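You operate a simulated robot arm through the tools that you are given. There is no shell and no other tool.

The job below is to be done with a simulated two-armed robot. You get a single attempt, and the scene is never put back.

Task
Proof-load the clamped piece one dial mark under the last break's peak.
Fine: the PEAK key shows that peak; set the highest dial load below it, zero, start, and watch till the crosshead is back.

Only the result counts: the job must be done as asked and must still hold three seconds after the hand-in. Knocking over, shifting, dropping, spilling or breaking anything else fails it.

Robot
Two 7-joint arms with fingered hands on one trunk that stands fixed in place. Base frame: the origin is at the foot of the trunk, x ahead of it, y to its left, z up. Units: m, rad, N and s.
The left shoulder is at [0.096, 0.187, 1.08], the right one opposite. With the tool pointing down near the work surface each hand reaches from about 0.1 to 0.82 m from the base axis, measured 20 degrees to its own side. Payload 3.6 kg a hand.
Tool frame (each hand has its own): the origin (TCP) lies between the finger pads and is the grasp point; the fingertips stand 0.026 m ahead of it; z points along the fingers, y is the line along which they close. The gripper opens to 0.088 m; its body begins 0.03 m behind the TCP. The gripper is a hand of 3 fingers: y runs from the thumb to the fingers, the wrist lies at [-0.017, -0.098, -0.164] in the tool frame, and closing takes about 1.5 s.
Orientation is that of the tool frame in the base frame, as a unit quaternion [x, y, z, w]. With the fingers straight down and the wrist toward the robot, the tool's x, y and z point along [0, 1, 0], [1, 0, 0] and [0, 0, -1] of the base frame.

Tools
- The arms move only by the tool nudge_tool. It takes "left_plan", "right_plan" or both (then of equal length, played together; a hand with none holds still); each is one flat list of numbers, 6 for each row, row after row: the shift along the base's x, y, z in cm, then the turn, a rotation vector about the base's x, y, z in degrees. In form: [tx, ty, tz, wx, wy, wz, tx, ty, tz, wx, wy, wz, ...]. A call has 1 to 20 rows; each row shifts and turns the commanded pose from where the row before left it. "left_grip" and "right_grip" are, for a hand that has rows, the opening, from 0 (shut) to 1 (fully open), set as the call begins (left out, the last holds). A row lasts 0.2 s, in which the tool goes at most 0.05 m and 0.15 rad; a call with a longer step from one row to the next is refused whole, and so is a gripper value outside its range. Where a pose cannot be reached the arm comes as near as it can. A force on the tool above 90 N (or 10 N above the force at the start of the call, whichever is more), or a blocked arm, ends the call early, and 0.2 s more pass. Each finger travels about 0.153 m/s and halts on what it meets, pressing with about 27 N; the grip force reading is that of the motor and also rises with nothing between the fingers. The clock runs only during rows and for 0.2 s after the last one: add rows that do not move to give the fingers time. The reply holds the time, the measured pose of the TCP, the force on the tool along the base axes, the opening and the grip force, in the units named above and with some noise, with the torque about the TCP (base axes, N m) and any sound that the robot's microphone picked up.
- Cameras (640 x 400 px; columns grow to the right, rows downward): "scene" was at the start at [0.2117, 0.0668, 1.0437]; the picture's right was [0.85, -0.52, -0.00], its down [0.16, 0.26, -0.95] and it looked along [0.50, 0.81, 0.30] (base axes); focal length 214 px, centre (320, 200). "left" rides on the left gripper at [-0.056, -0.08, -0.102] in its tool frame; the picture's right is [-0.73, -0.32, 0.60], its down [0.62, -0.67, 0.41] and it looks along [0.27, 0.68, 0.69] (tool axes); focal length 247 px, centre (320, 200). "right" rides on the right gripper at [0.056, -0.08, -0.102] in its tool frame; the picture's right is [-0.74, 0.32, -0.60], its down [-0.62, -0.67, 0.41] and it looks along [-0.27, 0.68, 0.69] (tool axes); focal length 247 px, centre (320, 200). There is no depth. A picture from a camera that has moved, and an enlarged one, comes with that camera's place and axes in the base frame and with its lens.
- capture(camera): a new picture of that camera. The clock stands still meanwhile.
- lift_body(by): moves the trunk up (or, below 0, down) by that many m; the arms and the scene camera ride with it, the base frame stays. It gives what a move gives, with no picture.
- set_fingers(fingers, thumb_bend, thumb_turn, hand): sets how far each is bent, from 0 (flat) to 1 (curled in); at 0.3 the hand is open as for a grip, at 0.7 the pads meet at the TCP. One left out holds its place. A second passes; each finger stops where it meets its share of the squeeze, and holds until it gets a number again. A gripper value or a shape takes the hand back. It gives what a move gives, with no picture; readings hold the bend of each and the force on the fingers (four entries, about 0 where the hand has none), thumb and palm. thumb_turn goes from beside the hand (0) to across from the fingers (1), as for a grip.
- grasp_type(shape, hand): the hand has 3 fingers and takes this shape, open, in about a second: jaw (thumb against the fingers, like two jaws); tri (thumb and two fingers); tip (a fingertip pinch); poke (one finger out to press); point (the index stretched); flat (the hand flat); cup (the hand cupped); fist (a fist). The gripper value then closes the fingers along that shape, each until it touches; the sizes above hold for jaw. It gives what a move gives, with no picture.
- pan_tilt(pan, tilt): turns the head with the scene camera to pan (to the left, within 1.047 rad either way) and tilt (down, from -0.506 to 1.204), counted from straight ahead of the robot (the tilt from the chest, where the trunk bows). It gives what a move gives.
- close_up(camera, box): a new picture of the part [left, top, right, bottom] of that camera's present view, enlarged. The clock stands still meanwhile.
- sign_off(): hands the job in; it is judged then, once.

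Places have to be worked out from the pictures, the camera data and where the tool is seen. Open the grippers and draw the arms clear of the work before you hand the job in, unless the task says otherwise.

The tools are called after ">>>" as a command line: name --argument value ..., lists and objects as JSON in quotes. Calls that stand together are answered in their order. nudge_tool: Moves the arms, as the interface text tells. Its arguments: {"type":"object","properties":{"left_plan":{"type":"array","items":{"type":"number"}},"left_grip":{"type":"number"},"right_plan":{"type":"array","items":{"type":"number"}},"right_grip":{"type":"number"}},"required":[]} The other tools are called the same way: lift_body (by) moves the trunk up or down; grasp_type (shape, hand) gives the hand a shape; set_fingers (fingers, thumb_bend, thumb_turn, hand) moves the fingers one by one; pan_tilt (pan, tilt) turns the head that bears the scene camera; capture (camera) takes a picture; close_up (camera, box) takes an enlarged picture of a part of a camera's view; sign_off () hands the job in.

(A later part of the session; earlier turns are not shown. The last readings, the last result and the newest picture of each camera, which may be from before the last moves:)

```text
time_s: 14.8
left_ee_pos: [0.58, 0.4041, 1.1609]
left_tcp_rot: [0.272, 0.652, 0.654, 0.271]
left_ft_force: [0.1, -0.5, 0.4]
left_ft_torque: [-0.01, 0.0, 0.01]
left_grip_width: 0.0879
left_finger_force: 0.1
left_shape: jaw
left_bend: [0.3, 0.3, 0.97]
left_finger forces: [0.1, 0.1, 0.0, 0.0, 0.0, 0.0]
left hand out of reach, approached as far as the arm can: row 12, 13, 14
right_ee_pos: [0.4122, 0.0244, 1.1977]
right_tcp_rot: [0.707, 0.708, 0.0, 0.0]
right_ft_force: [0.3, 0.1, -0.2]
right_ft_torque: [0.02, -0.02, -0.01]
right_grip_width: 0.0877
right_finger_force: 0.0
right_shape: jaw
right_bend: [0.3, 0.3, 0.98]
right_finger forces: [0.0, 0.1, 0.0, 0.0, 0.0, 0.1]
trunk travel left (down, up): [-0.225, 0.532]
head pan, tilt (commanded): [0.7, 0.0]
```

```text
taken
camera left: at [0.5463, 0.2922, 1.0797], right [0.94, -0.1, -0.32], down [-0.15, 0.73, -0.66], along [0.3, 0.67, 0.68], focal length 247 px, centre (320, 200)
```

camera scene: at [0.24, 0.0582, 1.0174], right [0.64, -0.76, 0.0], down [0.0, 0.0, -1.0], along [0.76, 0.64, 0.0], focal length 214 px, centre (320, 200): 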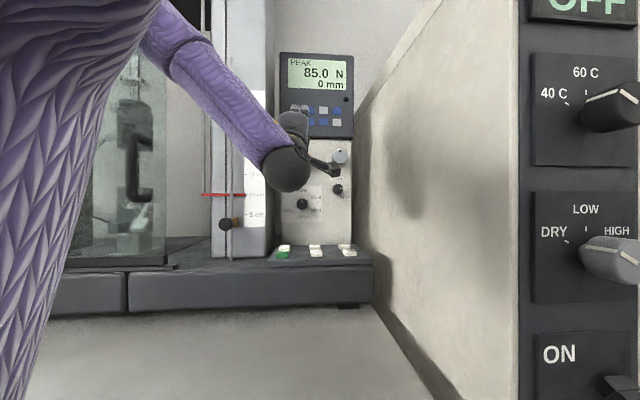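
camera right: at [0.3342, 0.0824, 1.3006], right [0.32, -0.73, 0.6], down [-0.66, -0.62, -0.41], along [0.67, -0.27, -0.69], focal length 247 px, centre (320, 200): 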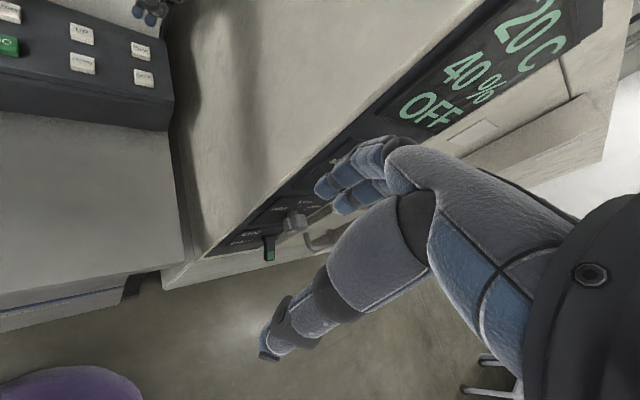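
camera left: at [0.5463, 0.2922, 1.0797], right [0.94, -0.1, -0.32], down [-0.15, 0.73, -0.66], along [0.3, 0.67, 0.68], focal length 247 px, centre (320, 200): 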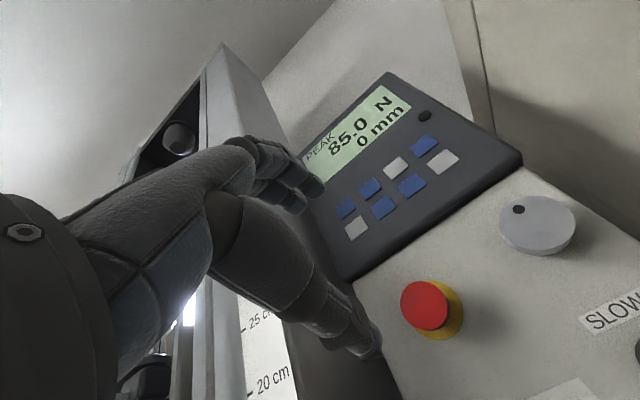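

The orientation was reached but the hand sits ~4 cm off the commanded point because the wrist was too folded. Rolling the hand to a handshake-like posture (−120° about the panel normal) should bring it back in range; there's free space around, so I'll roll in place.

>>> nudge_tool --left_plan '[0, 0, 0, -5.657, -5.657, 0, 0, 0, 0, -5.657, -5.657, 0, 0, 0, 0, -5.657, -5.657, 0, 0, 0, 0, -5.657, -5.657, 0, 0, 0, 0, -5.657, -5.657, 0, 0, 0, 0, -5.657, -5.657, 0, 0, 0, 0, -5.657, -5.657, 0, 0, 0, 0, -5.657, -5.657, 0, 0, 0, 0, -5.657, -5.657, 0, 0, 0, 0, -5.657, -5.657, 0, 0, 0, 0, -5.657, -5.657, 0]'

>>> capture --camera "scene"

>>> capture --camera "left"

```text
time_s: 17.2
left_ee_pos: [0.6484, 0.4771, 1.2069]
left_tcp_rot: [-0.26, 0.658, 0.282, 0.648]
left_ft_force: [0.3, -0.2, 0.3]
left_ft_torque: [-0.03, -0.02, 0.05]
left_grip_width: 0.0877
left_finger_force: 0.0
left_shape: jaw
left_bend: [0.3, 0.3, 0.97]
left_finger forces: [0.0, 0.0, 0.0, 0.0, 0.1, 0.0]
left hand out of reach, approached as far as the arm can: row 1, 2, 3, 4, 5, 6, 7, 8, 9, 10, 11
right_ee_pos: [0.4128, 0.0253, 1.1978]
right_tcp_rot: [0.706, 0.708, 0.0, 0.0]
right_ft_force: [0.3, 0.6, 0.0]
right_ft_torque: [0.03, 0.03, 0.01]
right_grip_width: 0.088
right_finger_force: 0.0
right_shape: jaw
right_bend: [0.3, 0.3, 0.98]
right_finger forces: [0.1, 0.1, 0.1, 0.0, 0.0, 0.1]
trunk travel left (down, up): [-0.225, 0.532]
head pan, tilt (commanded): [0.7, 0.0]
```

```text
taken
camera scene: at [0.24, 0.0583, 1.0174], right [0.64, -0.76, 0.0], down [0.0, 0.0, -1.0], along [0.76, 0.64, 0.0], focal length 214 px, centre (320, 200)
```

scene: 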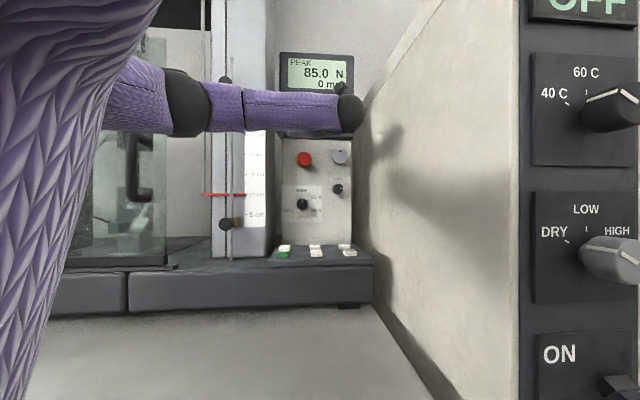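

```text
taken
camera left: at [0.6345, 0.3476, 1.2607], right [0.67, 0.18, 0.72], down [0.75, -0.16, -0.65], along [0.0, 0.97, -0.25], focal length 247 px, centre (320, 200)
```

left: 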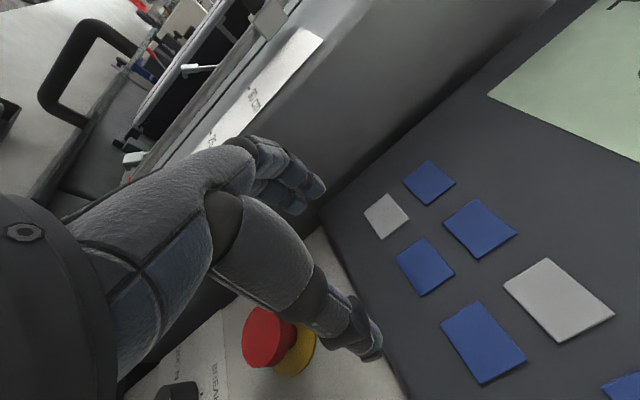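

With the wrist on the right side the arm can't fold enough and the hand drifted forward near the panel (no contact force). I'll reverse the roll the same way and go to the opposite, elbow-friendly roll instead.

>>> nudge_tool --left_plan '[0, 0, 0, 5.657, 5.657, 0, 0, 0, 0, 5.657, 5.657, 0, 0, 0, 0, 5.657, 5.657, 0, 0, 0, 0, 5.657, 5.657, 0, 0, 0, 0, 5.657, 5.657, 0, 0, 0, 0, 5.657, 5.657, 0, 0, 0, 0, 5.657, 5.657, 0, 0, 0, 0, 5.657, 5.657, 0, 0, 0, 0, 5.657, 5.657, 0, 0, 0, 0, 5.657, 5.657, 0, 0, 0, 0, 5.657, 5.657, 0]'

>>> capture --camera "scene"

```text
time_s: 19.6
left_ee_pos: [0.6489, 0.4768, 1.2092]
left_tcp_rot: [0.271, 0.653, 0.654, 0.27]
left_ft_force: [-0.2, 0.9, 0.5]
left_ft_torque: [-0.01, 0.03, 0.01]
left_grip_width: 0.0879
left_finger_force: 0.0
left_shape: jaw
left_bend: [0.3, 0.3, 0.97]
left_finger forces: [0.0, 0.0, 0.0, 0.0, 0.0, 0.0]
right_ee_pos: [0.4108, 0.0258, 1.1986]
right_tcp_rot: [0.707, 0.707, 0.0, 0.0]
right_ft_force: [-0.2, 0.2, 0.3]
right_ft_torque: [-0.01, -0.01, 0.0]
right_grip_width: 0.0877
right_finger_force: 0.1
right_shape: jaw
right_bend: [0.3, 0.3, 0.98]
right_finger forces: [0.0, 0.1, 0.1, 0.1, 0.1, 0.0]
trunk travel left (down, up): [-0.225, 0.532]
head pan, tilt (commanded): [0.7, 0.0]
```

```text
taken
camera scene: at [0.2396, 0.0583, 1.0175], right [0.64, -0.76, 0.0], down [0.0, 0.0, -1.0], along [0.76, 0.64, 0.0], focal length 214 px, centre (320, 200)
```

scene: 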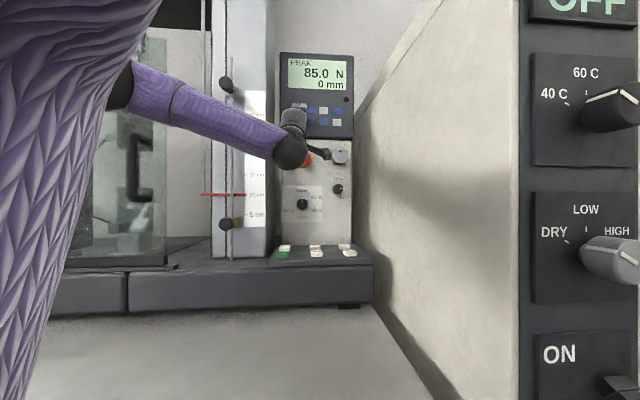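

The commanded pose resets to what was reached, so the hand is now at (0.649, 0.477, 1.209) pointing into the panel. I'll roll it +60° the other way while backing off slightly.

>>> nudge_tool --left_plan '[-0.3, -0.3, 0, 5.303, 5.303, 0, -0.3, -0.3, 0, 5.303, 5.303, 0, -0.3, -0.3, 0, 5.303, 5.303, 0, -0.3, -0.3, 0, 5.303, 5.303, 0, -0.3, -0.3, 0, 5.303, 5.303, 0, -0.3, -0.3, 0, 5.303, 5.303, 0, -0.3, -0.3, 0, 5.303, 5.303, 0, -0.3, -0.3, 0, 5.303, 5.303, 0]'

>>> capture --camera "scene"

>>> capture --camera "left"

```text
time_s: 21.4
left_ee_pos: [0.6245, 0.4514, 1.2088]
left_tcp_rot: [0.561, 0.429, 0.702, -0.093]
left_ft_force: [0.3, -0.3, 1.2]
left_ft_torque: [-0.04, 0.0, -0.01]
left_grip_width: 0.0877
left_finger_force: 0.1
left_shape: jaw
left_bend: [0.3, 0.3, 0.97]
left_finger forces: [0.0, 0.0, 0.0, 0.1, 0.0, 0.1]
right_ee_pos: [0.411, 0.0265, 1.1988]
right_tcp_rot: [0.706, 0.708, 0.0, 0.0]
right_ft_force: [-0.2, 0.5, 0.1]
right_ft_torque: [0.0, 0.03, 0.01]
right_grip_width: 0.0878
right_finger_force: 0.1
right_shape: jaw
right_bend: [0.3, 0.3, 0.98]
right_finger forces: [0.0, 0.0, 0.0, 0.0, 0.0, 0.0]
trunk travel left (down, up): [-0.225, 0.532]
head pan, tilt (commanded): [0.7, 0.0]
```

```text
taken
camera scene: at [0.2396, 0.0581, 1.0175], right [0.64, -0.76, 0.0], down [0.0, 0.0, -1.0], along [0.76, 0.64, 0.0], focal length 214 px, centre (320, 200)
```

scene: 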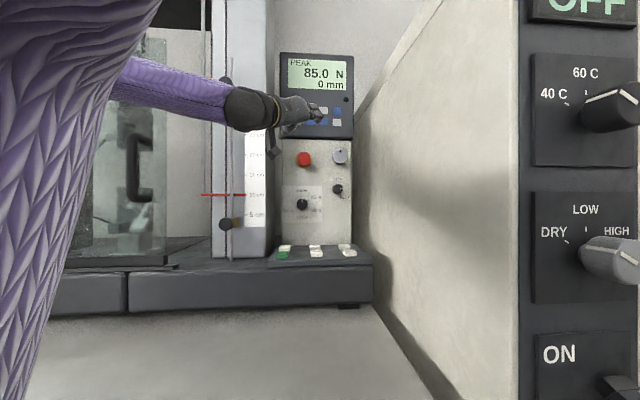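

```text
taken
camera left: at [0.522, 0.4095, 1.1191], right [0.49, 0.36, -0.8], down [-0.34, 0.92, 0.21], along [0.81, 0.16, 0.57], focal length 247 px, centre (320, 200)
```

left: 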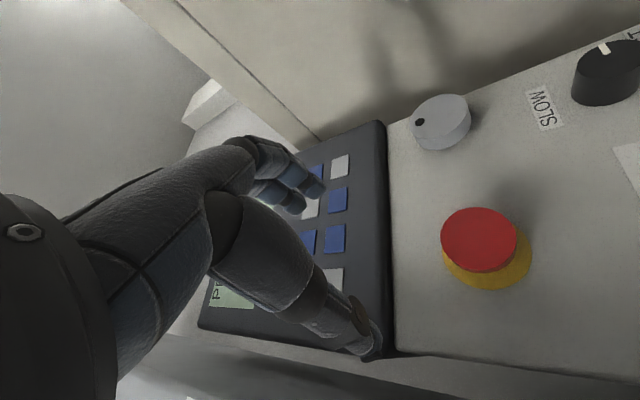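

Rolled fully to the 2‑o'clock posture and it's comfortably reachable. Now I'll back off 5 cm from the panel (to clear the E‑stop) and lower to the dial's height.

>>> nudge_tool --left_plan '[-2.0, -2.0, 0, 0, 0, 0, -1.5, -1.5, 0, 0, 0, 0, 0, 0, -3.4, 0, 0, 0, 0, 0, -3.4, 0, 0, 0, 0, 0, -3.4, 0, 0, 0, 0, 0, -3.4, 0, 0, 0, 0, 0, -3.4, 0, 0, 0, 0, 0, -3.3, 0, 0, 0]'

>>> capture --camera "scene"

>>> capture --camera "left"

```text
time_s: 23.2
left_ee_pos: [0.5915, 0.4165, 1.0058]
left_tcp_rot: [0.561, 0.43, 0.701, -0.091]
left_ft_force: [0.0, -0.9, 0.9]
left_ft_torque: [-0.01, 0.01, 0.01]
left_grip_width: 0.0877
left_finger_force: 0.0
left_shape: jaw
left_bend: [0.3, 0.3, 0.97]
left_finger forces: [0.1, 0.0, 0.0, 0.1, 0.1, 0.0]
right_ee_pos: [0.4125, 0.0263, 1.1991]
right_tcp_rot: [0.707, 0.708, 0.0, 0.0]
right_ft_force: [-0.2, 0.5, 0.2]
right_ft_torque: [0.02, 0.04, 0.0]
right_grip_width: 0.0875
right_finger_force: 0.1
right_shape: jaw
right_bend: [0.3, 0.3, 0.98]
right_finger forces: [0.0, 0.0, 0.1, 0.0, 0.0, 0.0]
trunk travel left (down, up): [-0.225, 0.532]
head pan, tilt (commanded): [0.7, 0.0]
```

```text
taken
camera scene: at [0.2401, 0.0584, 1.0173], right [0.64, -0.76, 0.0], down [0.0, 0.0, -1.0], along [0.76, 0.64, 0.0], focal length 214 px, centre (320, 200)
```

scene: 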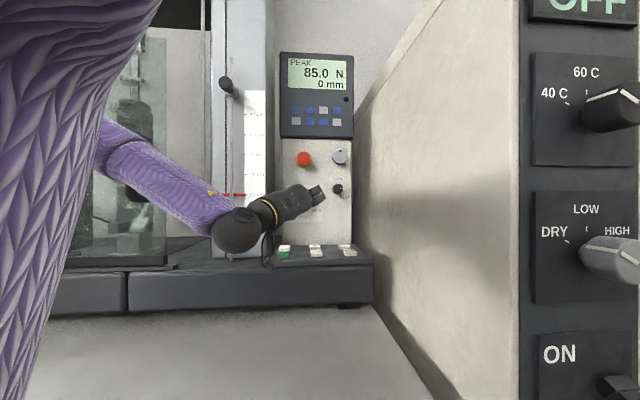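

```text
taken
camera left: at [0.4896, 0.3737, 0.9155], right [0.49, 0.36, -0.79], down [-0.34, 0.92, 0.21], along [0.8, 0.17, 0.57], focal length 247 px, centre (320, 200)
```

left: 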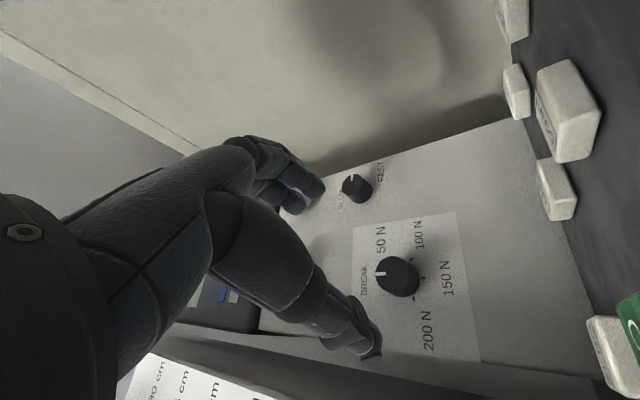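

The hand is level with the dial at about 10 cm in front of it, and the dial is visible between thumb and fingers. I'll zoom to check clearances and the dial in both views.

>>> close_up --camera "scene" --box '[90, 120, 370, 295]'

>>> close_up --camera "left" --box '[230, 130, 490, 370]'

>>> capture --camera "right"

```text
2.29 times, centred on (230, 208) of scene
camera zoom: at [0.2401, 0.0584, 1.0173], right [0.64, -0.76, 0.0], down [0.0, 0.0, -1.0], along [0.76, 0.64, 0.0], focal length 490 px, centre (526, 183)
```

zoom: 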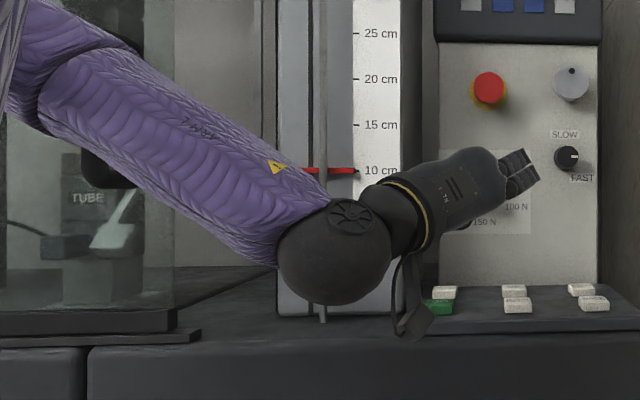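

```text
1.67 times, centred on (360, 250) of left
camera zoom: at [0.4896, 0.3737, 0.9155], right [0.49, 0.36, -0.79], down [-0.34, 0.92, 0.21], along [0.8, 0.17, 0.57], focal length 412 px, centre (253, 117)
```

zoom: 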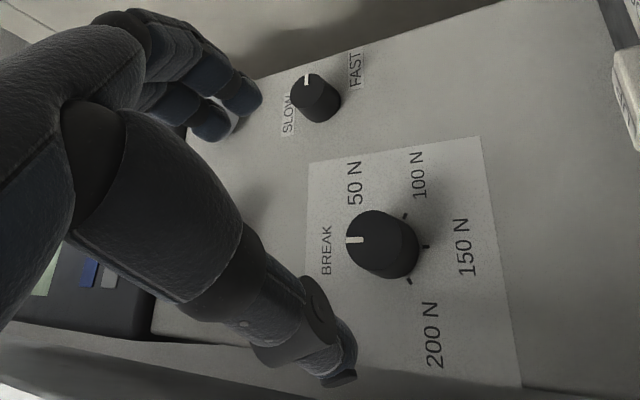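

```text
taken
camera right: at [0.3335, 0.0822, 1.3009], right [0.32, -0.73, 0.6], down [-0.66, -0.62, -0.41], along [0.68, -0.27, -0.69], focal length 247 px, centre (320, 200)
```

right: 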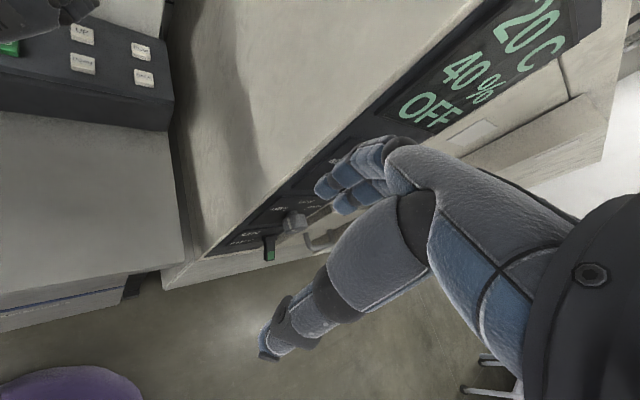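

The arm is clear of everything, but the hand camera hangs low near the GO key in this roll. I'll roll another +30° (closing line horizontal) so the camera rides higher, and centre on the dial's column.

>>> nudge_tool --left_plan '[0.1, -0.1, 0, 5.303, 5.303, 0, 0.1, -0.1, 0, 5.303, 5.303, 0, 0.1, -0.1, 0, 5.303, 5.303, 0, 0.1, -0.1, 0, 5.303, 5.303, 0]'

>>> capture --camera "scene"

>>> capture --camera "left"

```text
time_s: 24.2
left_ee_pos: [0.5943, 0.4127, 1.0063]
left_tcp_rot: [0.654, 0.269, 0.653, -0.271]
left_ft_force: [-0.5, 0.3, 0.0]
left_ft_torque: [0.01, 0.03, -0.03]
left_grip_width: 0.0879
left_finger_force: 0.0
left_shape: jaw
left_bend: [0.3, 0.3, 0.97]
left_finger forces: [0.1, 0.0, 0.1, 0.1, 0.1, 0.1]
right_ee_pos: [0.4118, 0.0251, 1.1982]
right_tcp_rot: [0.707, 0.708, 0.001, 0.0]
right_ft_force: [0.9, 0.2, -0.7]
right_ft_torque: [0.01, 0.01, -0.01]
right_grip_width: 0.0877
right_finger_force: 0.1
right_shape: jaw
right_bend: [0.3, 0.3, 0.98]
right_finger forces: [0.0, 0.0, 0.1, 0.0, 0.1, 0.1]
trunk travel left (down, up): [-0.225, 0.532]
head pan, tilt (commanded): [0.7, 0.0]
```

```text
taken
camera scene: at [0.2397, 0.0581, 1.0175], right [0.64, -0.76, 0.0], down [0.0, 0.0, -1.0], along [0.76, 0.64, 0.0], focal length 214 px, centre (320, 200)
```

scene: 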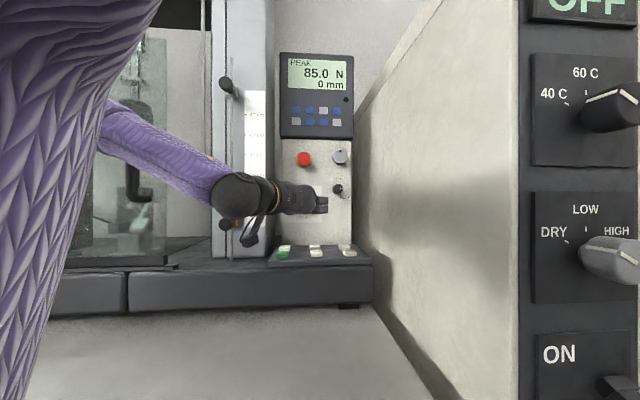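

```text
taken
camera left: at [0.4645, 0.3976, 0.9486], right [0.2, 0.65, -0.73], down [-0.18, 0.76, 0.62], along [0.96, 0.01, 0.27], focal length 247 px, centre (320, 200)
```

left: 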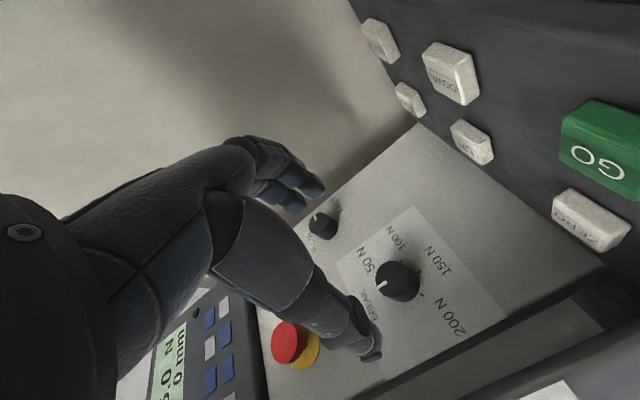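

Orientation is exactly as wanted (closing line horizontal, pointing into the panel). I'll zoom on the dial to refine its position before advancing.

>>> close_up --camera "left" --box '[330, 210, 490, 310]'

>>> close_up --camera "scene" --box '[200, 150, 360, 260]'

```text
4.00 times, centred on (410, 260) of left
camera zoom: at [0.4645, 0.3976, 0.9486], right [0.2, 0.65, -0.73], down [-0.18, 0.76, 0.62], along [0.96, 0.01, 0.27], focal length 988 px, centre (-40, -40)
```

zoom: 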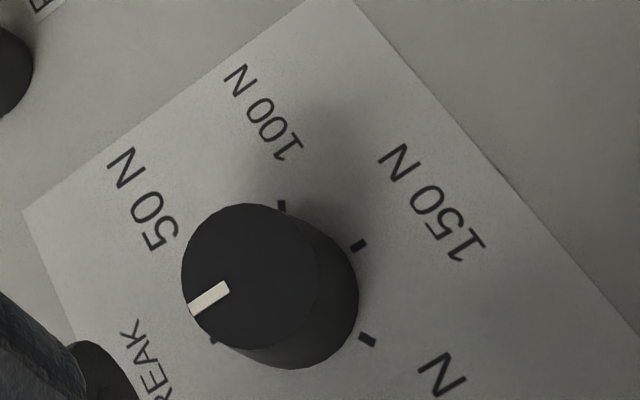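

```text
3.64 times, centred on (280, 205) of scene
camera zoom: at [0.2397, 0.0581, 1.0175], right [0.64, -0.76, 0.0], down [0.0, 0.0, -1.0], along [0.76, 0.64, 0.0], focal length 780 px, centre (466, 182)
```

zoom: 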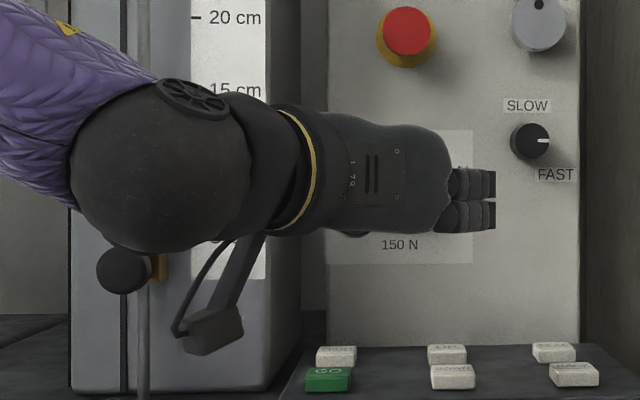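

The dial axis is at about (0.677, 0.494, 1.005) and the hand is lined up with it. I'll advance 9 cm along the panel normal, fingers open around the knob.

>>> nudge_tool --left_plan '[2.1, 2.1, 0, 0, 0, 0, 2.1, 2.1, 0, 0, 0, 0, 2.1, 2.1, 0, 0, 0, 0]'

>>> capture --camera "left"

>>> close_up --camera "scene" --box '[200, 150, 360, 260]'

```text
time_s: 25.1
left_ee_pos: [0.6569, 0.4758, 1.0051]
left_tcp_rot: [0.653, 0.27, 0.654, -0.27]
left_ft_force: [-0.1, 0.5, 0.4]
left_ft_torque: [0.01, -0.01, -0.03]
left_grip_width: 0.0877
left_finger_force: 0.1
left_shape: jaw
left_bend: [0.3, 0.3, 0.97]
left_finger forces: [0.0, 0.0, 0.1, 0.1, 0.1, 0.0]
right_ee_pos: [0.4126, 0.0269, 1.1977]
right_tcp_rot: [0.706, 0.708, -0.001, 0.0]
right_ft_force: [-0.3, 0.3, 0.4]
right_ft_torque: [0.01, -0.01, -0.01]
right_grip_width: 0.0878
right_finger_force: 0.0
right_shape: jaw
right_bend: [0.3, 0.3, 0.98]
right_finger forces: [0.0, 0.1, 0.0, 0.0, 0.0, 0.0]
trunk travel left (down, up): [-0.225, 0.532]
head pan, tilt (commanded): [0.7, 0.0]
```

```text
taken
camera left: at [0.5281, 0.461, 0.9476], right [0.2, 0.65, -0.74], down [-0.18, 0.76, 0.62], along [0.96, 0.01, 0.27], focal length 247 px, centre (320, 200)
```

left: 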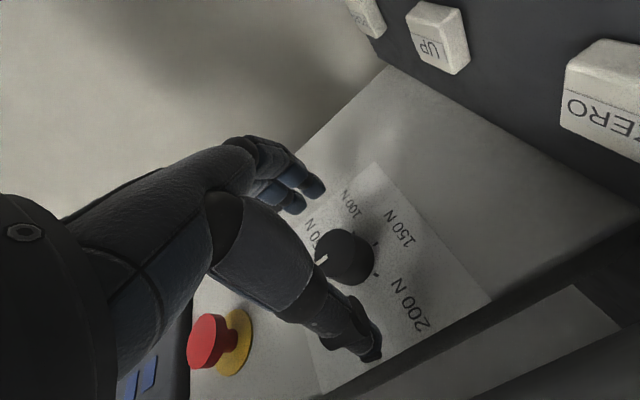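

```text
3.64 times, centred on (280, 205) of scene
camera zoom: at [0.24, 0.0584, 1.0173], right [0.64, -0.76, 0.0], down [0.0, 0.0, -1.0], along [0.76, 0.64, 0.0], focal length 780 px, centre (466, 182)
```

zoom: 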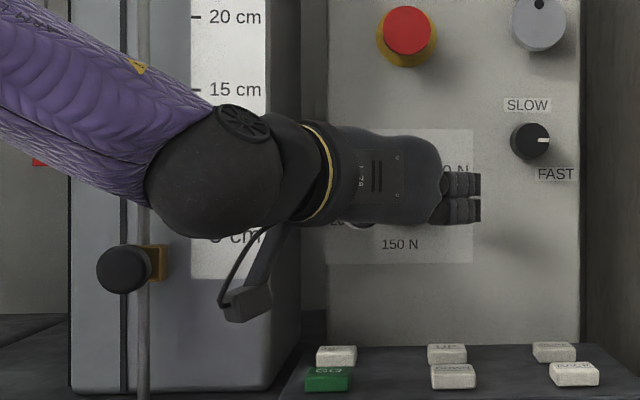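

The knob face sits centred between thumb and fingers. I'll advance the last 1.4 cm, then close the hand on the knob with some idle rows.

>>> nudge_tool --left_plan '[0.5, 0.5, 0, 0, 0, 0, 0.5, 0.5, 0, 0, 0, 0]'

>>> nudge_tool --left_plan '[0, 0, 0, 0, 0, 0, 0, 0, 0, 0, 0, 0, 0, 0, 0, 0, 0, 0, 0, 0, 0, 0, 0, 0, 0, 0, 0, 0, 0, 0, 0, 0, 0, 0, 0, 0, 0, 0, 0, 0, 0, 0, 0, 0, 0, 0, 0, 0]' --left_grip 0.2

>>> capture --camera "left"

>>> close_up --camera "scene" --box '[200, 150, 360, 260]'

```text
time_s: 25.6
left_ee_pos: [0.6676, 0.4849, 1.0059]
left_tcp_rot: [0.653, 0.269, 0.654, -0.27]
left_ft_force: [0.1, 0.2, 0.5]
left_ft_torque: [0.02, 0.02, -0.02]
left_grip_width: 0.088
left_finger_force: 0.0
left_shape: jaw
left_bend: [0.3, 0.3, 0.97]
left_finger forces: [0.0, 0.0, 0.0, 0.0, 0.0, 0.0]
right_ee_pos: [0.4116, 0.0265, 1.1974]
right_tcp_rot: [0.707, 0.707, 0.001, 0.0]
right_ft_force: [-0.3, -0.3, -0.6]
right_ft_torque: [-0.06, 0.01, -0.01]
right_grip_width: 0.0875
right_finger_force: 0.1
right_shape: jaw
right_bend: [0.3, 0.3, 0.98]
right_finger forces: [0.0, 0.0, 0.0, 0.1, 0.0, 0.0]
trunk travel left (down, up): [-0.225, 0.532]
head pan, tilt (commanded): [0.7, 0.0]
```

```text
time_s: 27.4
left_ee_pos: [0.6682, 0.4857, 1.0059]
left_tcp_rot: [0.654, 0.27, 0.653, -0.271]
left_ft_force: [2.1, -0.3, -0.5]
left_ft_torque: [-0.03, 0.01, -0.04]
left_grip_width: 0.0241
left_finger_force: 27.1
left_shape: jaw
left_bend: [0.54, 0.73, 1.0]
left_finger forces: [15.6, 10.0, 0.1, 0.0, 23.7, 0.1]
right_ee_pos: [0.4118, 0.0257, 1.1976]
right_tcp_rot: [0.707, 0.707, 0.0, 0.0]
right_ft_force: [-0.5, 0.6, 0.1]
right_ft_torque: [0.0, -0.03, 0.0]
right_grip_width: 0.0878
right_finger_force: 0.1
right_shape: jaw
right_bend: [0.3, 0.3, 0.98]
right_finger forces: [0.0, 0.0, 0.1, 0.0, 0.1, 0.0]
trunk travel left (down, up): [-0.225, 0.532]
head pan, tilt (commanded): [0.7, 0.0]
```

```text
taken
camera left: at [0.5378, 0.4706, 0.9478], right [0.2, 0.65, -0.74], down [-0.18, 0.76, 0.62], along [0.96, 0.01, 0.27], focal length 247 px, centre (320, 200)
```

left: 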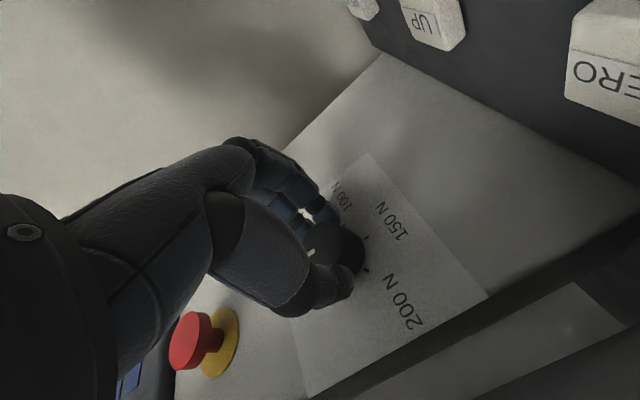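

```text
3.64 times, centred on (280, 205) of scene
camera zoom: at [0.24, 0.0582, 1.0174], right [0.64, -0.76, 0.0], down [0.0, 0.0, -1.0], along [0.76, 0.64, 0.0], focal length 780 px, centre (466, 182)
```

zoom: 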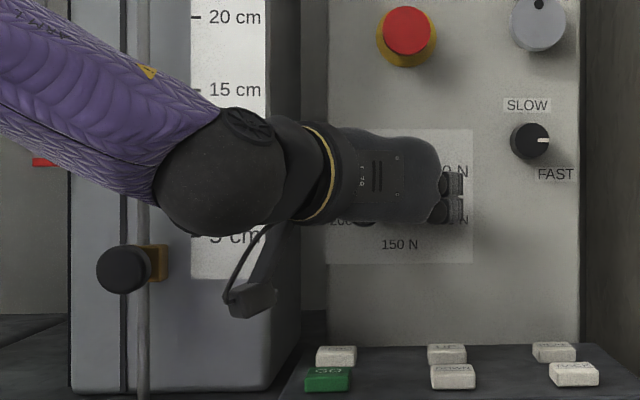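

The knob is firmly gripped with hardly any side load. Now I'll turn it 60° clockwise about the panel normal.

>>> nudge_tool --left_plan '[0, 0, 0, 4.243, 4.243, 0, 0, 0, 0, 4.243, 4.243, 0, 0, 0, 0, 4.243, 4.243, 0, 0, 0, 0, 4.243, 4.243, 0, 0, 0, 0, 4.243, 4.243, 0, 0, 0, 0, 4.243, 4.243, 0, 0, 0, 0, 4.243, 4.243, 0, 0, 0, 0, 4.243, 4.243, 0, 0, 0, 0, 4.243, 4.243, 0, 0, 0, 0, 4.243, 4.243, 0]'

>>> capture --camera "left"

>>> close_up --camera "scene" --box '[200, 150, 360, 260]'

```text
time_s: 29.6
left_ee_pos: [0.6661, 0.4855, 1.0059]
left_tcp_rot: [0.702, -0.092, 0.43, -0.56]
left_ft_force: [4.5, -4.5, -0.7]
left_ft_torque: [-0.06, -0.01, -0.1]
left_grip_width: 0.0242
left_finger_force: 27.2
left_shape: jaw
left_bend: [0.53, 0.73, 1.0]
left_finger forces: [12.9, 16.9, 0.1, 0.1, 24.1, 0.0]
right_ee_pos: [0.4131, 0.0252, 1.198]
right_tcp_rot: [0.707, 0.707, 0.001, -0.001]
right_ft_force: [-0.3, 0.3, 0.1]
right_ft_torque: [0.01, -0.04, 0.02]
right_grip_width: 0.0879
right_finger_force: 0.0
right_shape: jaw
right_bend: [0.3, 0.3, 0.98]
right_finger forces: [0.1, 0.0, 0.1, 0.0, 0.0, 0.1]
trunk travel left (down, up): [-0.225, 0.532]
head pan, tilt (commanded): [0.7, 0.0]
```

```text
taken
camera left: at [0.532, 0.4768, 1.0464], right [-0.14, 0.99, -0.09], down [0.44, 0.14, 0.89], along [0.89, 0.08, -0.45], focal length 247 px, centre (320, 200)
```

left: 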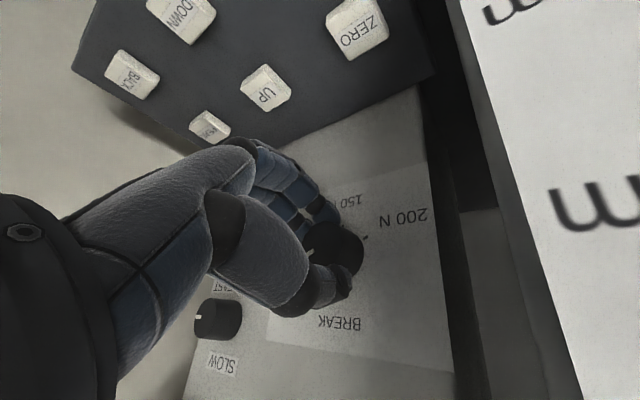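

```text
3.64 times, centred on (280, 205) of scene
camera zoom: at [0.2402, 0.0576, 1.0173], right [0.64, -0.76, 0.0], down [0.0, 0.0, -1.0], along [0.76, 0.64, 0.0], focal length 780 px, centre (466, 182)
```

zoom: 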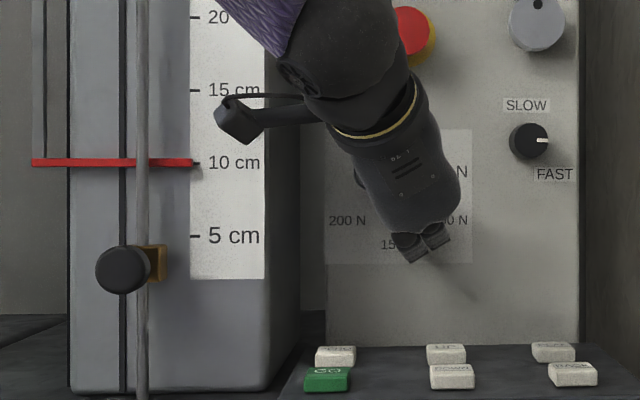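

The hand rotated 60°; I'll zoom in to see where the knob's white pointer stands now.

>>> close_up --camera "left" --box '[270, 190, 430, 310]'

```text
3.33 times, centred on (350, 250) of left
camera zoom: at [0.532, 0.4768, 1.0464], right [-0.14, 0.99, -0.09], down [0.44, 0.14, 0.89], along [0.89, 0.08, -0.45], focal length 823 px, centre (220, 33)
```

zoom: 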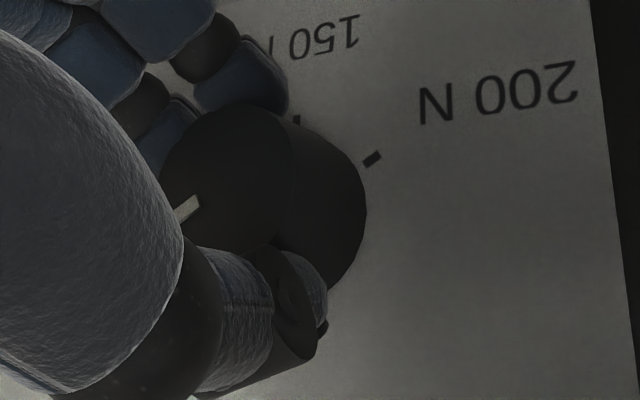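

The pointer now points opposite the 200 N tick, i.e. toward 50 N. I'll release the knob, back straight off and check from the scene camera.

>>> nudge_tool --left_plan '[0, 0, 0, 0, 0, 0, 0, 0, 0, 0, 0, 0, 0, 0, 0, 0, 0, 0, 0, 0, 0, 0, 0, 0, 0, 0, 0, 0, 0, 0]' --left_grip 1.0

>>> close_up --camera "left" --box '[250, 180, 450, 340]'

```text
time_s: 30.9
left_ee_pos: [0.6666, 0.4865, 1.0068]
left_tcp_rot: [0.702, -0.092, 0.431, -0.56]
left_ft_force: [-0.1, 0.0, -0.4]
left_ft_torque: [0.0, 0.0, 0.01]
left_grip_width: 0.0878
left_finger_force: 0.0
left_shape: jaw
left_bend: [0.3, 0.3, 0.98]
left_finger forces: [0.0, 0.1, 0.0, 0.1, 0.0, 0.0]
right_ee_pos: [0.4116, 0.026, 1.1982]
right_tcp_rot: [0.706, 0.708, 0.0, 0.0]
right_ft_force: [-1.2, -1.1, 0.2]
right_ft_torque: [0.02, 0.02, 0.03]
right_grip_width: 0.0878
right_finger_force: 0.2
right_shape: jaw
right_bend: [0.3, 0.3, 0.98]
right_finger forces: [0.0, 0.0, 0.1, 0.0, 0.0, 0.0]
trunk travel left (down, up): [-0.225, 0.532]
head pan, tilt (commanded): [0.7, 0.0]
```

```text
2.50 times, centred on (350, 260) of left
camera zoom: at [0.5313, 0.4776, 1.0461], right [-0.14, 0.99, -0.09], down [0.44, 0.15, 0.89], along [0.89, 0.08, -0.45], focal length 617 px, centre (245, 50)
```

zoom: 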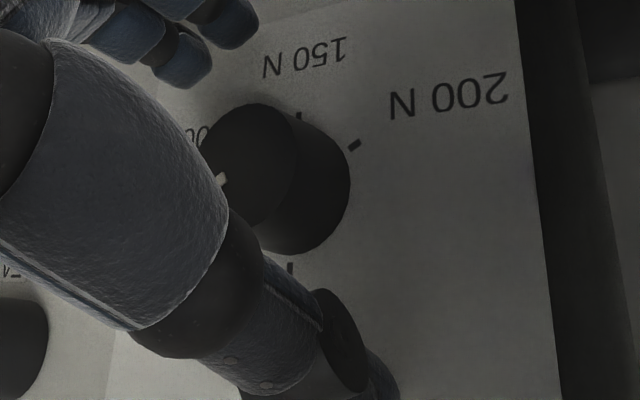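

The hand is open and free of the knob. I'll retreat about 10 cm straight back.

>>> nudge_tool --left_plan '[-1.5, -1.5, 0, 0, 0, 0, -2.2, -2.2, 0, 0, 0, 0, -2.2, -2.2, 0, 0, 0, 0, -2.2, -2.2, 0, 0, 0, 0]'

>>> capture --camera "scene"

>>> capture --camera "left"

```text
time_s: 31.9
left_ee_pos: [0.5857, 0.4045, 1.0072]
left_tcp_rot: [0.701, -0.091, 0.43, -0.561]
left_ft_force: [0.1, 0.0, 0.2]
left_ft_torque: [0.02, -0.01, -0.02]
left_grip_width: 0.0879
left_finger_force: 0.1
left_shape: jaw
left_bend: [0.3, 0.3, 0.98]
left_finger forces: [0.1, 0.0, 0.1, 0.0, 0.1, 0.0]
right_ee_pos: [0.4112, 0.0254, 1.1979]
right_tcp_rot: [0.706, 0.708, 0.0, 0.0]
right_ft_force: [0.1, 0.2, 0.2]
right_ft_torque: [-0.04, 0.03, 0.01]
right_grip_width: 0.0876
right_finger_force: 0.1
right_shape: jaw
right_bend: [0.3, 0.3, 0.98]
right_finger forces: [0.1, 0.0, 0.1, 0.1, 0.0, 0.0]
trunk travel left (down, up): [-0.225, 0.532]
head pan, tilt (commanded): [0.7, 0.0]
```

```text
taken
camera scene: at [0.2397, 0.058, 1.0175], right [0.64, -0.76, 0.0], down [0.0, 0.0, -1.0], along [0.76, 0.64, 0.0], focal length 214 px, centre (320, 200)
```

scene: 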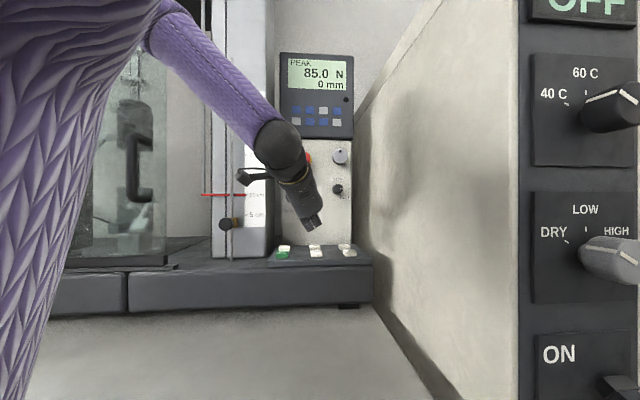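

```text
taken
camera left: at [0.4508, 0.3963, 1.0466], right [-0.14, 0.99, -0.09], down [0.44, 0.15, 0.89], along [0.89, 0.08, -0.45], focal length 247 px, centre (320, 200)
```

left: 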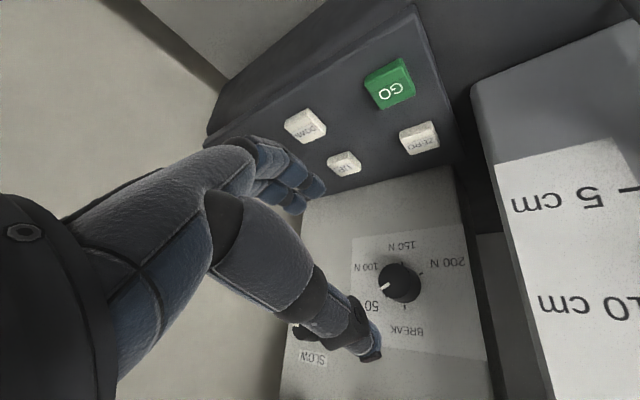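

>>> close_up --camera "left" --box '[340, 230, 480, 350]'

```text
3.33 times, centred on (410, 290) of left
camera zoom: at [0.4508, 0.3963, 1.0466], right [-0.14, 0.99, -0.09], down [0.44, 0.15, 0.89], along [0.89, 0.08, -0.45], focal length 823 px, centre (20, -100)
```

zoom: 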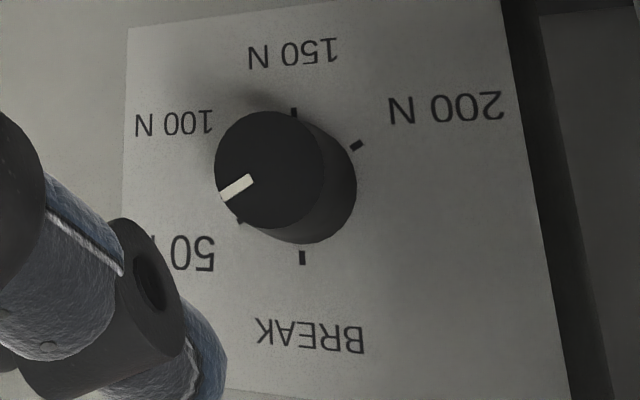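

The pointer looks to be at 50 N (about 60° clockwise). I'll roll the hand back while rising a bit so the scene camera can see the dial head-on.

>>> nudge_tool --left_plan '[0, 0, 0.8, -5.786, -5.786, 0, 0, 0, 0.8, -5.786, -5.786, 0, 0, 0, 0.8, -5.786, -5.786, 0, 0, 0, 0.8, -5.786, -5.786, 0, 0, 0, 0.8, -5.786, -5.786, 0, 0, 0, 0.8, -5.786, -5.786, 0, 0, 0, 0.8, -5.786, -5.786, 0, 0, 0, 0.8, -5.786, -5.786, 0, 0, 0, 0.8, -5.786, -5.786, 0, 0, 0, 0.8, -5.786, -5.786, 0, 0, 0, 0.8, -5.786, -5.786, 0]'

>>> capture --camera "scene"

>>> close_up --camera "scene" --box '[270, 175, 350, 225]'

```text
time_s: 34.2
left_ee_pos: [0.5848, 0.4053, 1.0955]
left_tcp_rot: [0.561, 0.431, 0.701, -0.09]
left_ft_force: [0.2, 0.4, 0.6]
left_ft_torque: [-0.05, 0.01, 0.01]
left_grip_width: 0.0878
left_finger_force: 0.1
left_shape: jaw
left_bend: [0.3, 0.3, 0.98]
left_finger forces: [0.1, 0.0, 0.1, 0.0, 0.0, 0.1]
right_ee_pos: [0.4118, 0.0255, 1.1983]
right_tcp_rot: [0.706, 0.708, 0.0, 0.0]
right_ft_force: [0.3, -0.9, 0.2]
right_ft_torque: [0.0, -0.04, 0.01]
right_grip_width: 0.0879
right_finger_force: 0.1
right_shape: jaw
right_bend: [0.3, 0.3, 0.98]
right_finger forces: [0.0, 0.0, 0.0, 0.1, 0.0, 0.1]
trunk travel left (down, up): [-0.225, 0.532]
head pan, tilt (commanded): [0.7, 0.0]
```

```text
taken
camera scene: at [0.2399, 0.0582, 1.0174], right [0.64, -0.76, 0.0], down [0.0, 0.0, -1.0], along [0.76, 0.64, 0.0], focal length 214 px, centre (320, 200)
```

scene: 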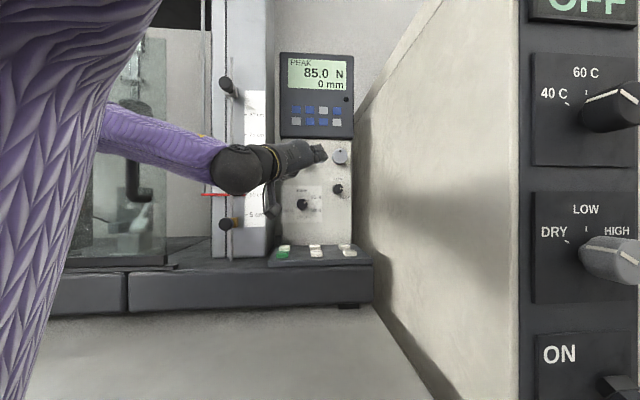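

```text
8.00 times, centred on (310, 200) of scene
camera zoom: at [0.2399, 0.0582, 1.0174], right [0.64, -0.76, 0.0], down [0.0, 0.0, -1.0], along [0.76, 0.64, 0.0], focal length 1716 px, centre (400, 200)
```

zoom: 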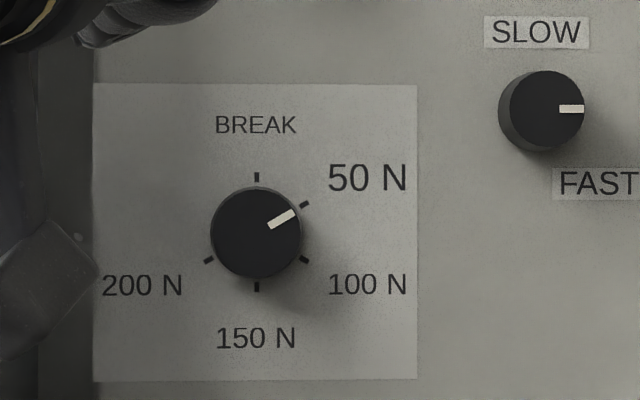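

The dial is exactly on 50 N. Next I'll pitch the fingers back down, then take the point shape for ZERO and GO.

>>> nudge_tool --left_plan '[-0.3, -0.3, 0, -5.786, 5.786, 0, -0.3, -0.3, 0, -5.786, 5.786, 0, -0.3, -0.3, 0, -5.786, 5.786, 0, -0.3, -0.3, 0, -5.786, 5.786, 0, -0.3, -0.3, 0, -5.786, 5.786, 0, -0.3, -0.3, 0, -5.786, 5.786, 0, -0.3, -0.3, 0, -5.786, 5.786, 0, -0.3, -0.3, 0, -5.786, 5.786, 0, -0.3, -0.3, 0, -5.786, 5.786, 0, -0.3, -0.3, 0, -5.786, 5.786, 0, -0.3, -0.3, 0, -5.786, 5.786, 0]'

>>> grasp_type --hand "left" --shape "point"

>>> capture --camera "scene"

>>> capture --camera "left"

```text
time_s: 36.6
left_ee_pos: [0.5527, 0.3725, 1.0938]
left_tcp_rot: [0.792, 0.61, -0.002, 0.001]
left_ft_force: [0.6, -0.4, -0.1]
left_ft_torque: [0.01, -0.01, 0.01]
left_grip_width: 0.0877
left_finger_force: 0.0
left_shape: jaw
left_bend: [0.3, 0.3, 0.98]
left_finger forces: [0.0, 0.0, 0.1, 0.1, 0.0, 0.0]
right_ee_pos: [0.4115, 0.0252, 1.1985]
right_tcp_rot: [0.706, 0.708, 0.0, 0.0]
right_ft_force: [-0.2, 0.7, 0.4]
right_ft_torque: [-0.02, 0.01, 0.01]
right_grip_width: 0.0877
right_finger_force: 0.0
right_shape: jaw
right_bend: [0.3, 0.3, 0.98]
right_finger forces: [0.0, 0.1, 0.1, 0.0, 0.0, 0.1]
trunk travel left (down, up): [-0.225, 0.532]
head pan, tilt (commanded): [0.7, 0.0]
```

```text
time_s: 37.5
left_ee_pos: [0.5539, 0.3723, 1.0949]
left_tcp_rot: [0.792, 0.61, 0.0, 0.001]
left_ft_force: [0.6, 0.8, 1.3]
left_ft_torque: [-0.02, -0.05, -0.01]
left_grip_width: 0.0826
left_finger_force: 0.1
left_shape: point
left_bend: [0.63, 0.9, 0.86]
left_finger forces: [0.1, 0.0, 0.0, 0.0, 0.0, 0.0]
right_ee_pos: [0.4125, 0.0255, 1.1977]
right_tcp_rot: [0.706, 0.708, 0.0, 0.0]
right_ft_force: [0.1, 1.5, 0.7]
right_ft_torque: [-0.05, 0.0, 0.0]
right_grip_width: 0.088
right_finger_force: 0.1
right_shape: jaw
right_bend: [0.3, 0.3, 0.98]
right_finger forces: [0.0, 0.1, 0.0, 0.1, 0.1, 0.0]
trunk travel left (down, up): [-0.225, 0.532]
head pan, tilt (commanded): [0.7, 0.0]
```

```text
taken
camera scene: at [0.2398, 0.0582, 1.0174], right [0.64, -0.76, 0.0], down [0.0, 0.0, -1.0], along [0.76, 0.64, 0.0], focal length 214 px, centre (320, 200)
```

scene: 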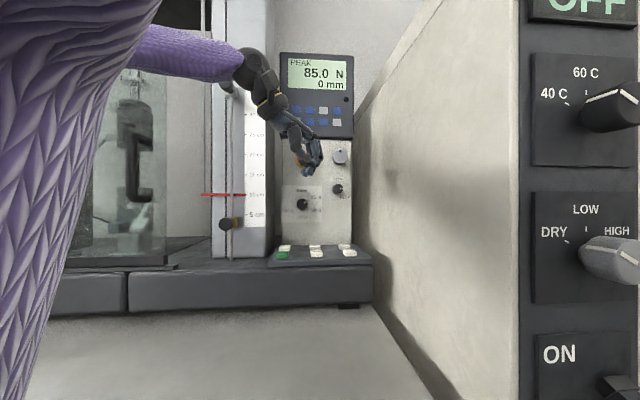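

```text
taken
camera left: at [0.4606, 0.339, 1.195], right [-0.5, -0.63, -0.6], down [-0.48, 0.77, -0.41], along [0.72, 0.09, -0.69], focal length 247 px, centre (320, 200)
```

left: 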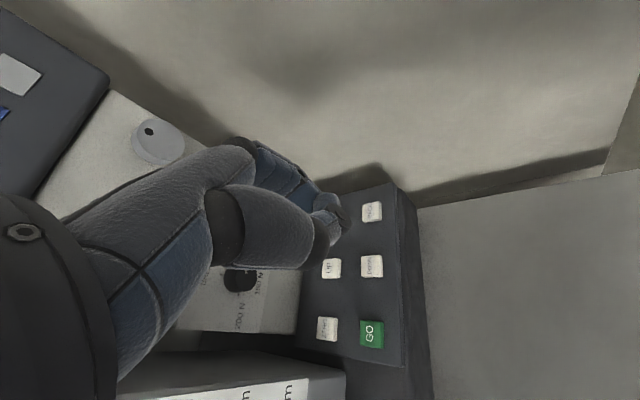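

The hand is down again. I'll yaw back to +20°, come down in front of the panel to just in front of/above the GO/ZERO column (about 4 cm above the keys), and look before moving over ZERO.

>>> nudge_tool --left_plan '[0.08, 1.5, -2.6, 0, 0, 7, 0.08, 1.5, -2.6, 0, 0, 7, 0.08, 1.5, -2.6, 0, 0, 7, 0.08, 1.5, -2.6, 0, 0, 7, 0.08, 1.5, -2.6, 0, 0, 7]'

>>> capture --camera "scene"

>>> capture --camera "left"

```text
time_s: 38.8
left_ee_pos: [0.5571, 0.4499, 0.9633]
left_tcp_rot: [0.571, 0.821, 0.0, 0.0]
left_ft_force: [0.3, -0.4, 0.0]
left_ft_torque: [0.05, -0.01, -0.02]
left_grip_width: 0.0826
left_finger_force: 0.0
left_shape: point
left_bend: [0.63, 0.92, 0.85]
left_finger forces: [0.1, 0.0, 0.0, 0.0, 0.0, 0.1]
right_ee_pos: [0.4118, 0.0252, 1.1973]
right_tcp_rot: [0.707, 0.707, 0.0, 0.0]
right_ft_force: [-0.5, -0.3, -0.8]
right_ft_torque: [0.05, -0.07, 0.02]
right_grip_width: 0.0878
right_finger_force: 0.1
right_shape: jaw
right_bend: [0.3, 0.3, 0.98]
right_finger forces: [0.0, 0.0, 0.0, 0.1, 0.0, 0.1]
trunk travel left (down, up): [-0.225, 0.532]
head pan, tilt (commanded): [0.7, 0.0]
```

```text
taken
camera scene: at [0.24, 0.0584, 1.0173], right [0.64, -0.76, 0.0], down [0.0, 0.0, -1.0], along [0.76, 0.64, 0.0], focal length 214 px, centre (320, 200)
```

scene: 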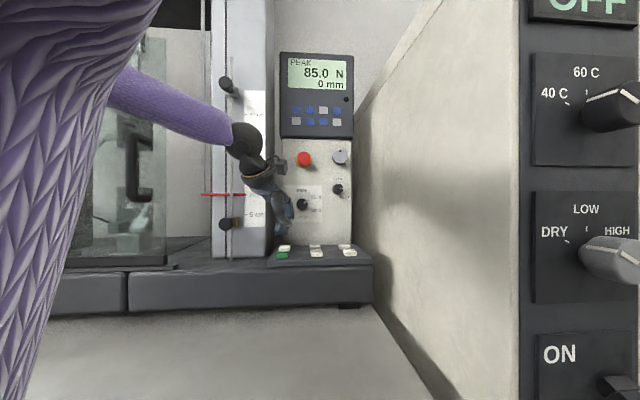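

```text
taken
camera left: at [0.4999, 0.3692, 1.0641], right [-0.04, -0.8, -0.6], down [-0.84, 0.35, -0.41], along [0.54, 0.48, -0.69], focal length 247 px, centre (320, 200)
```

left: 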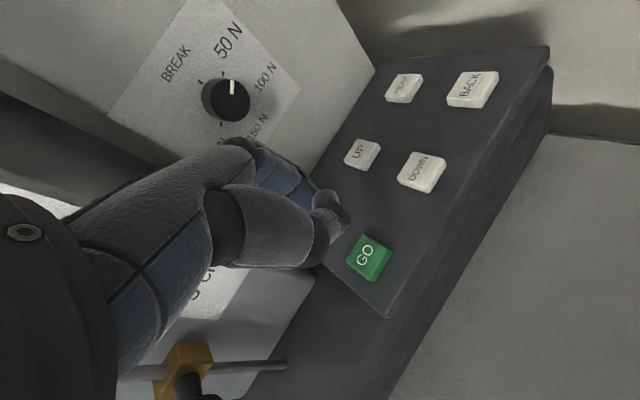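

The finger bends read slightly different from last time (0.63 vs 0.70), so I'll zoom in on the hand to check the shape.

>>> close_up --camera "left" --box '[200, 120, 420, 290]'

>>> close_up --camera "scene" --box '[230, 150, 350, 270]'

```text
2.35 times, centred on (310, 205) of left
camera zoom: at [0.4999, 0.3692, 1.0641], right [-0.04, -0.8, -0.6], down [-0.84, 0.35, -0.41], along [0.54, 0.48, -0.69], focal length 581 px, centre (344, 188)
```

zoom: 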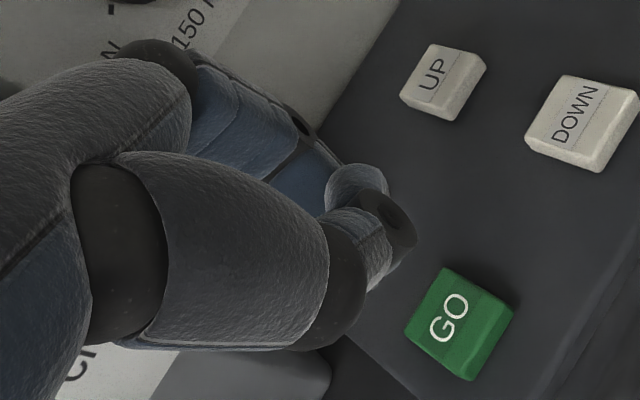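

```text
3.33 times, centred on (290, 210) of scene
camera zoom: at [0.24, 0.0584, 1.0173], right [0.64, -0.76, 0.0], down [0.0, 0.0, -1.0], along [0.76, 0.64, 0.0], focal length 715 px, centre (420, 167)
```

zoom: 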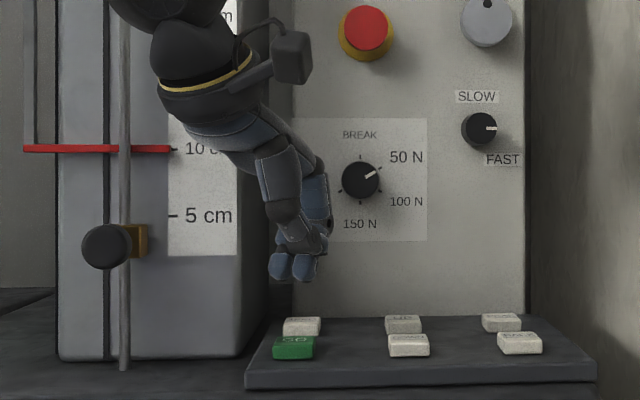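

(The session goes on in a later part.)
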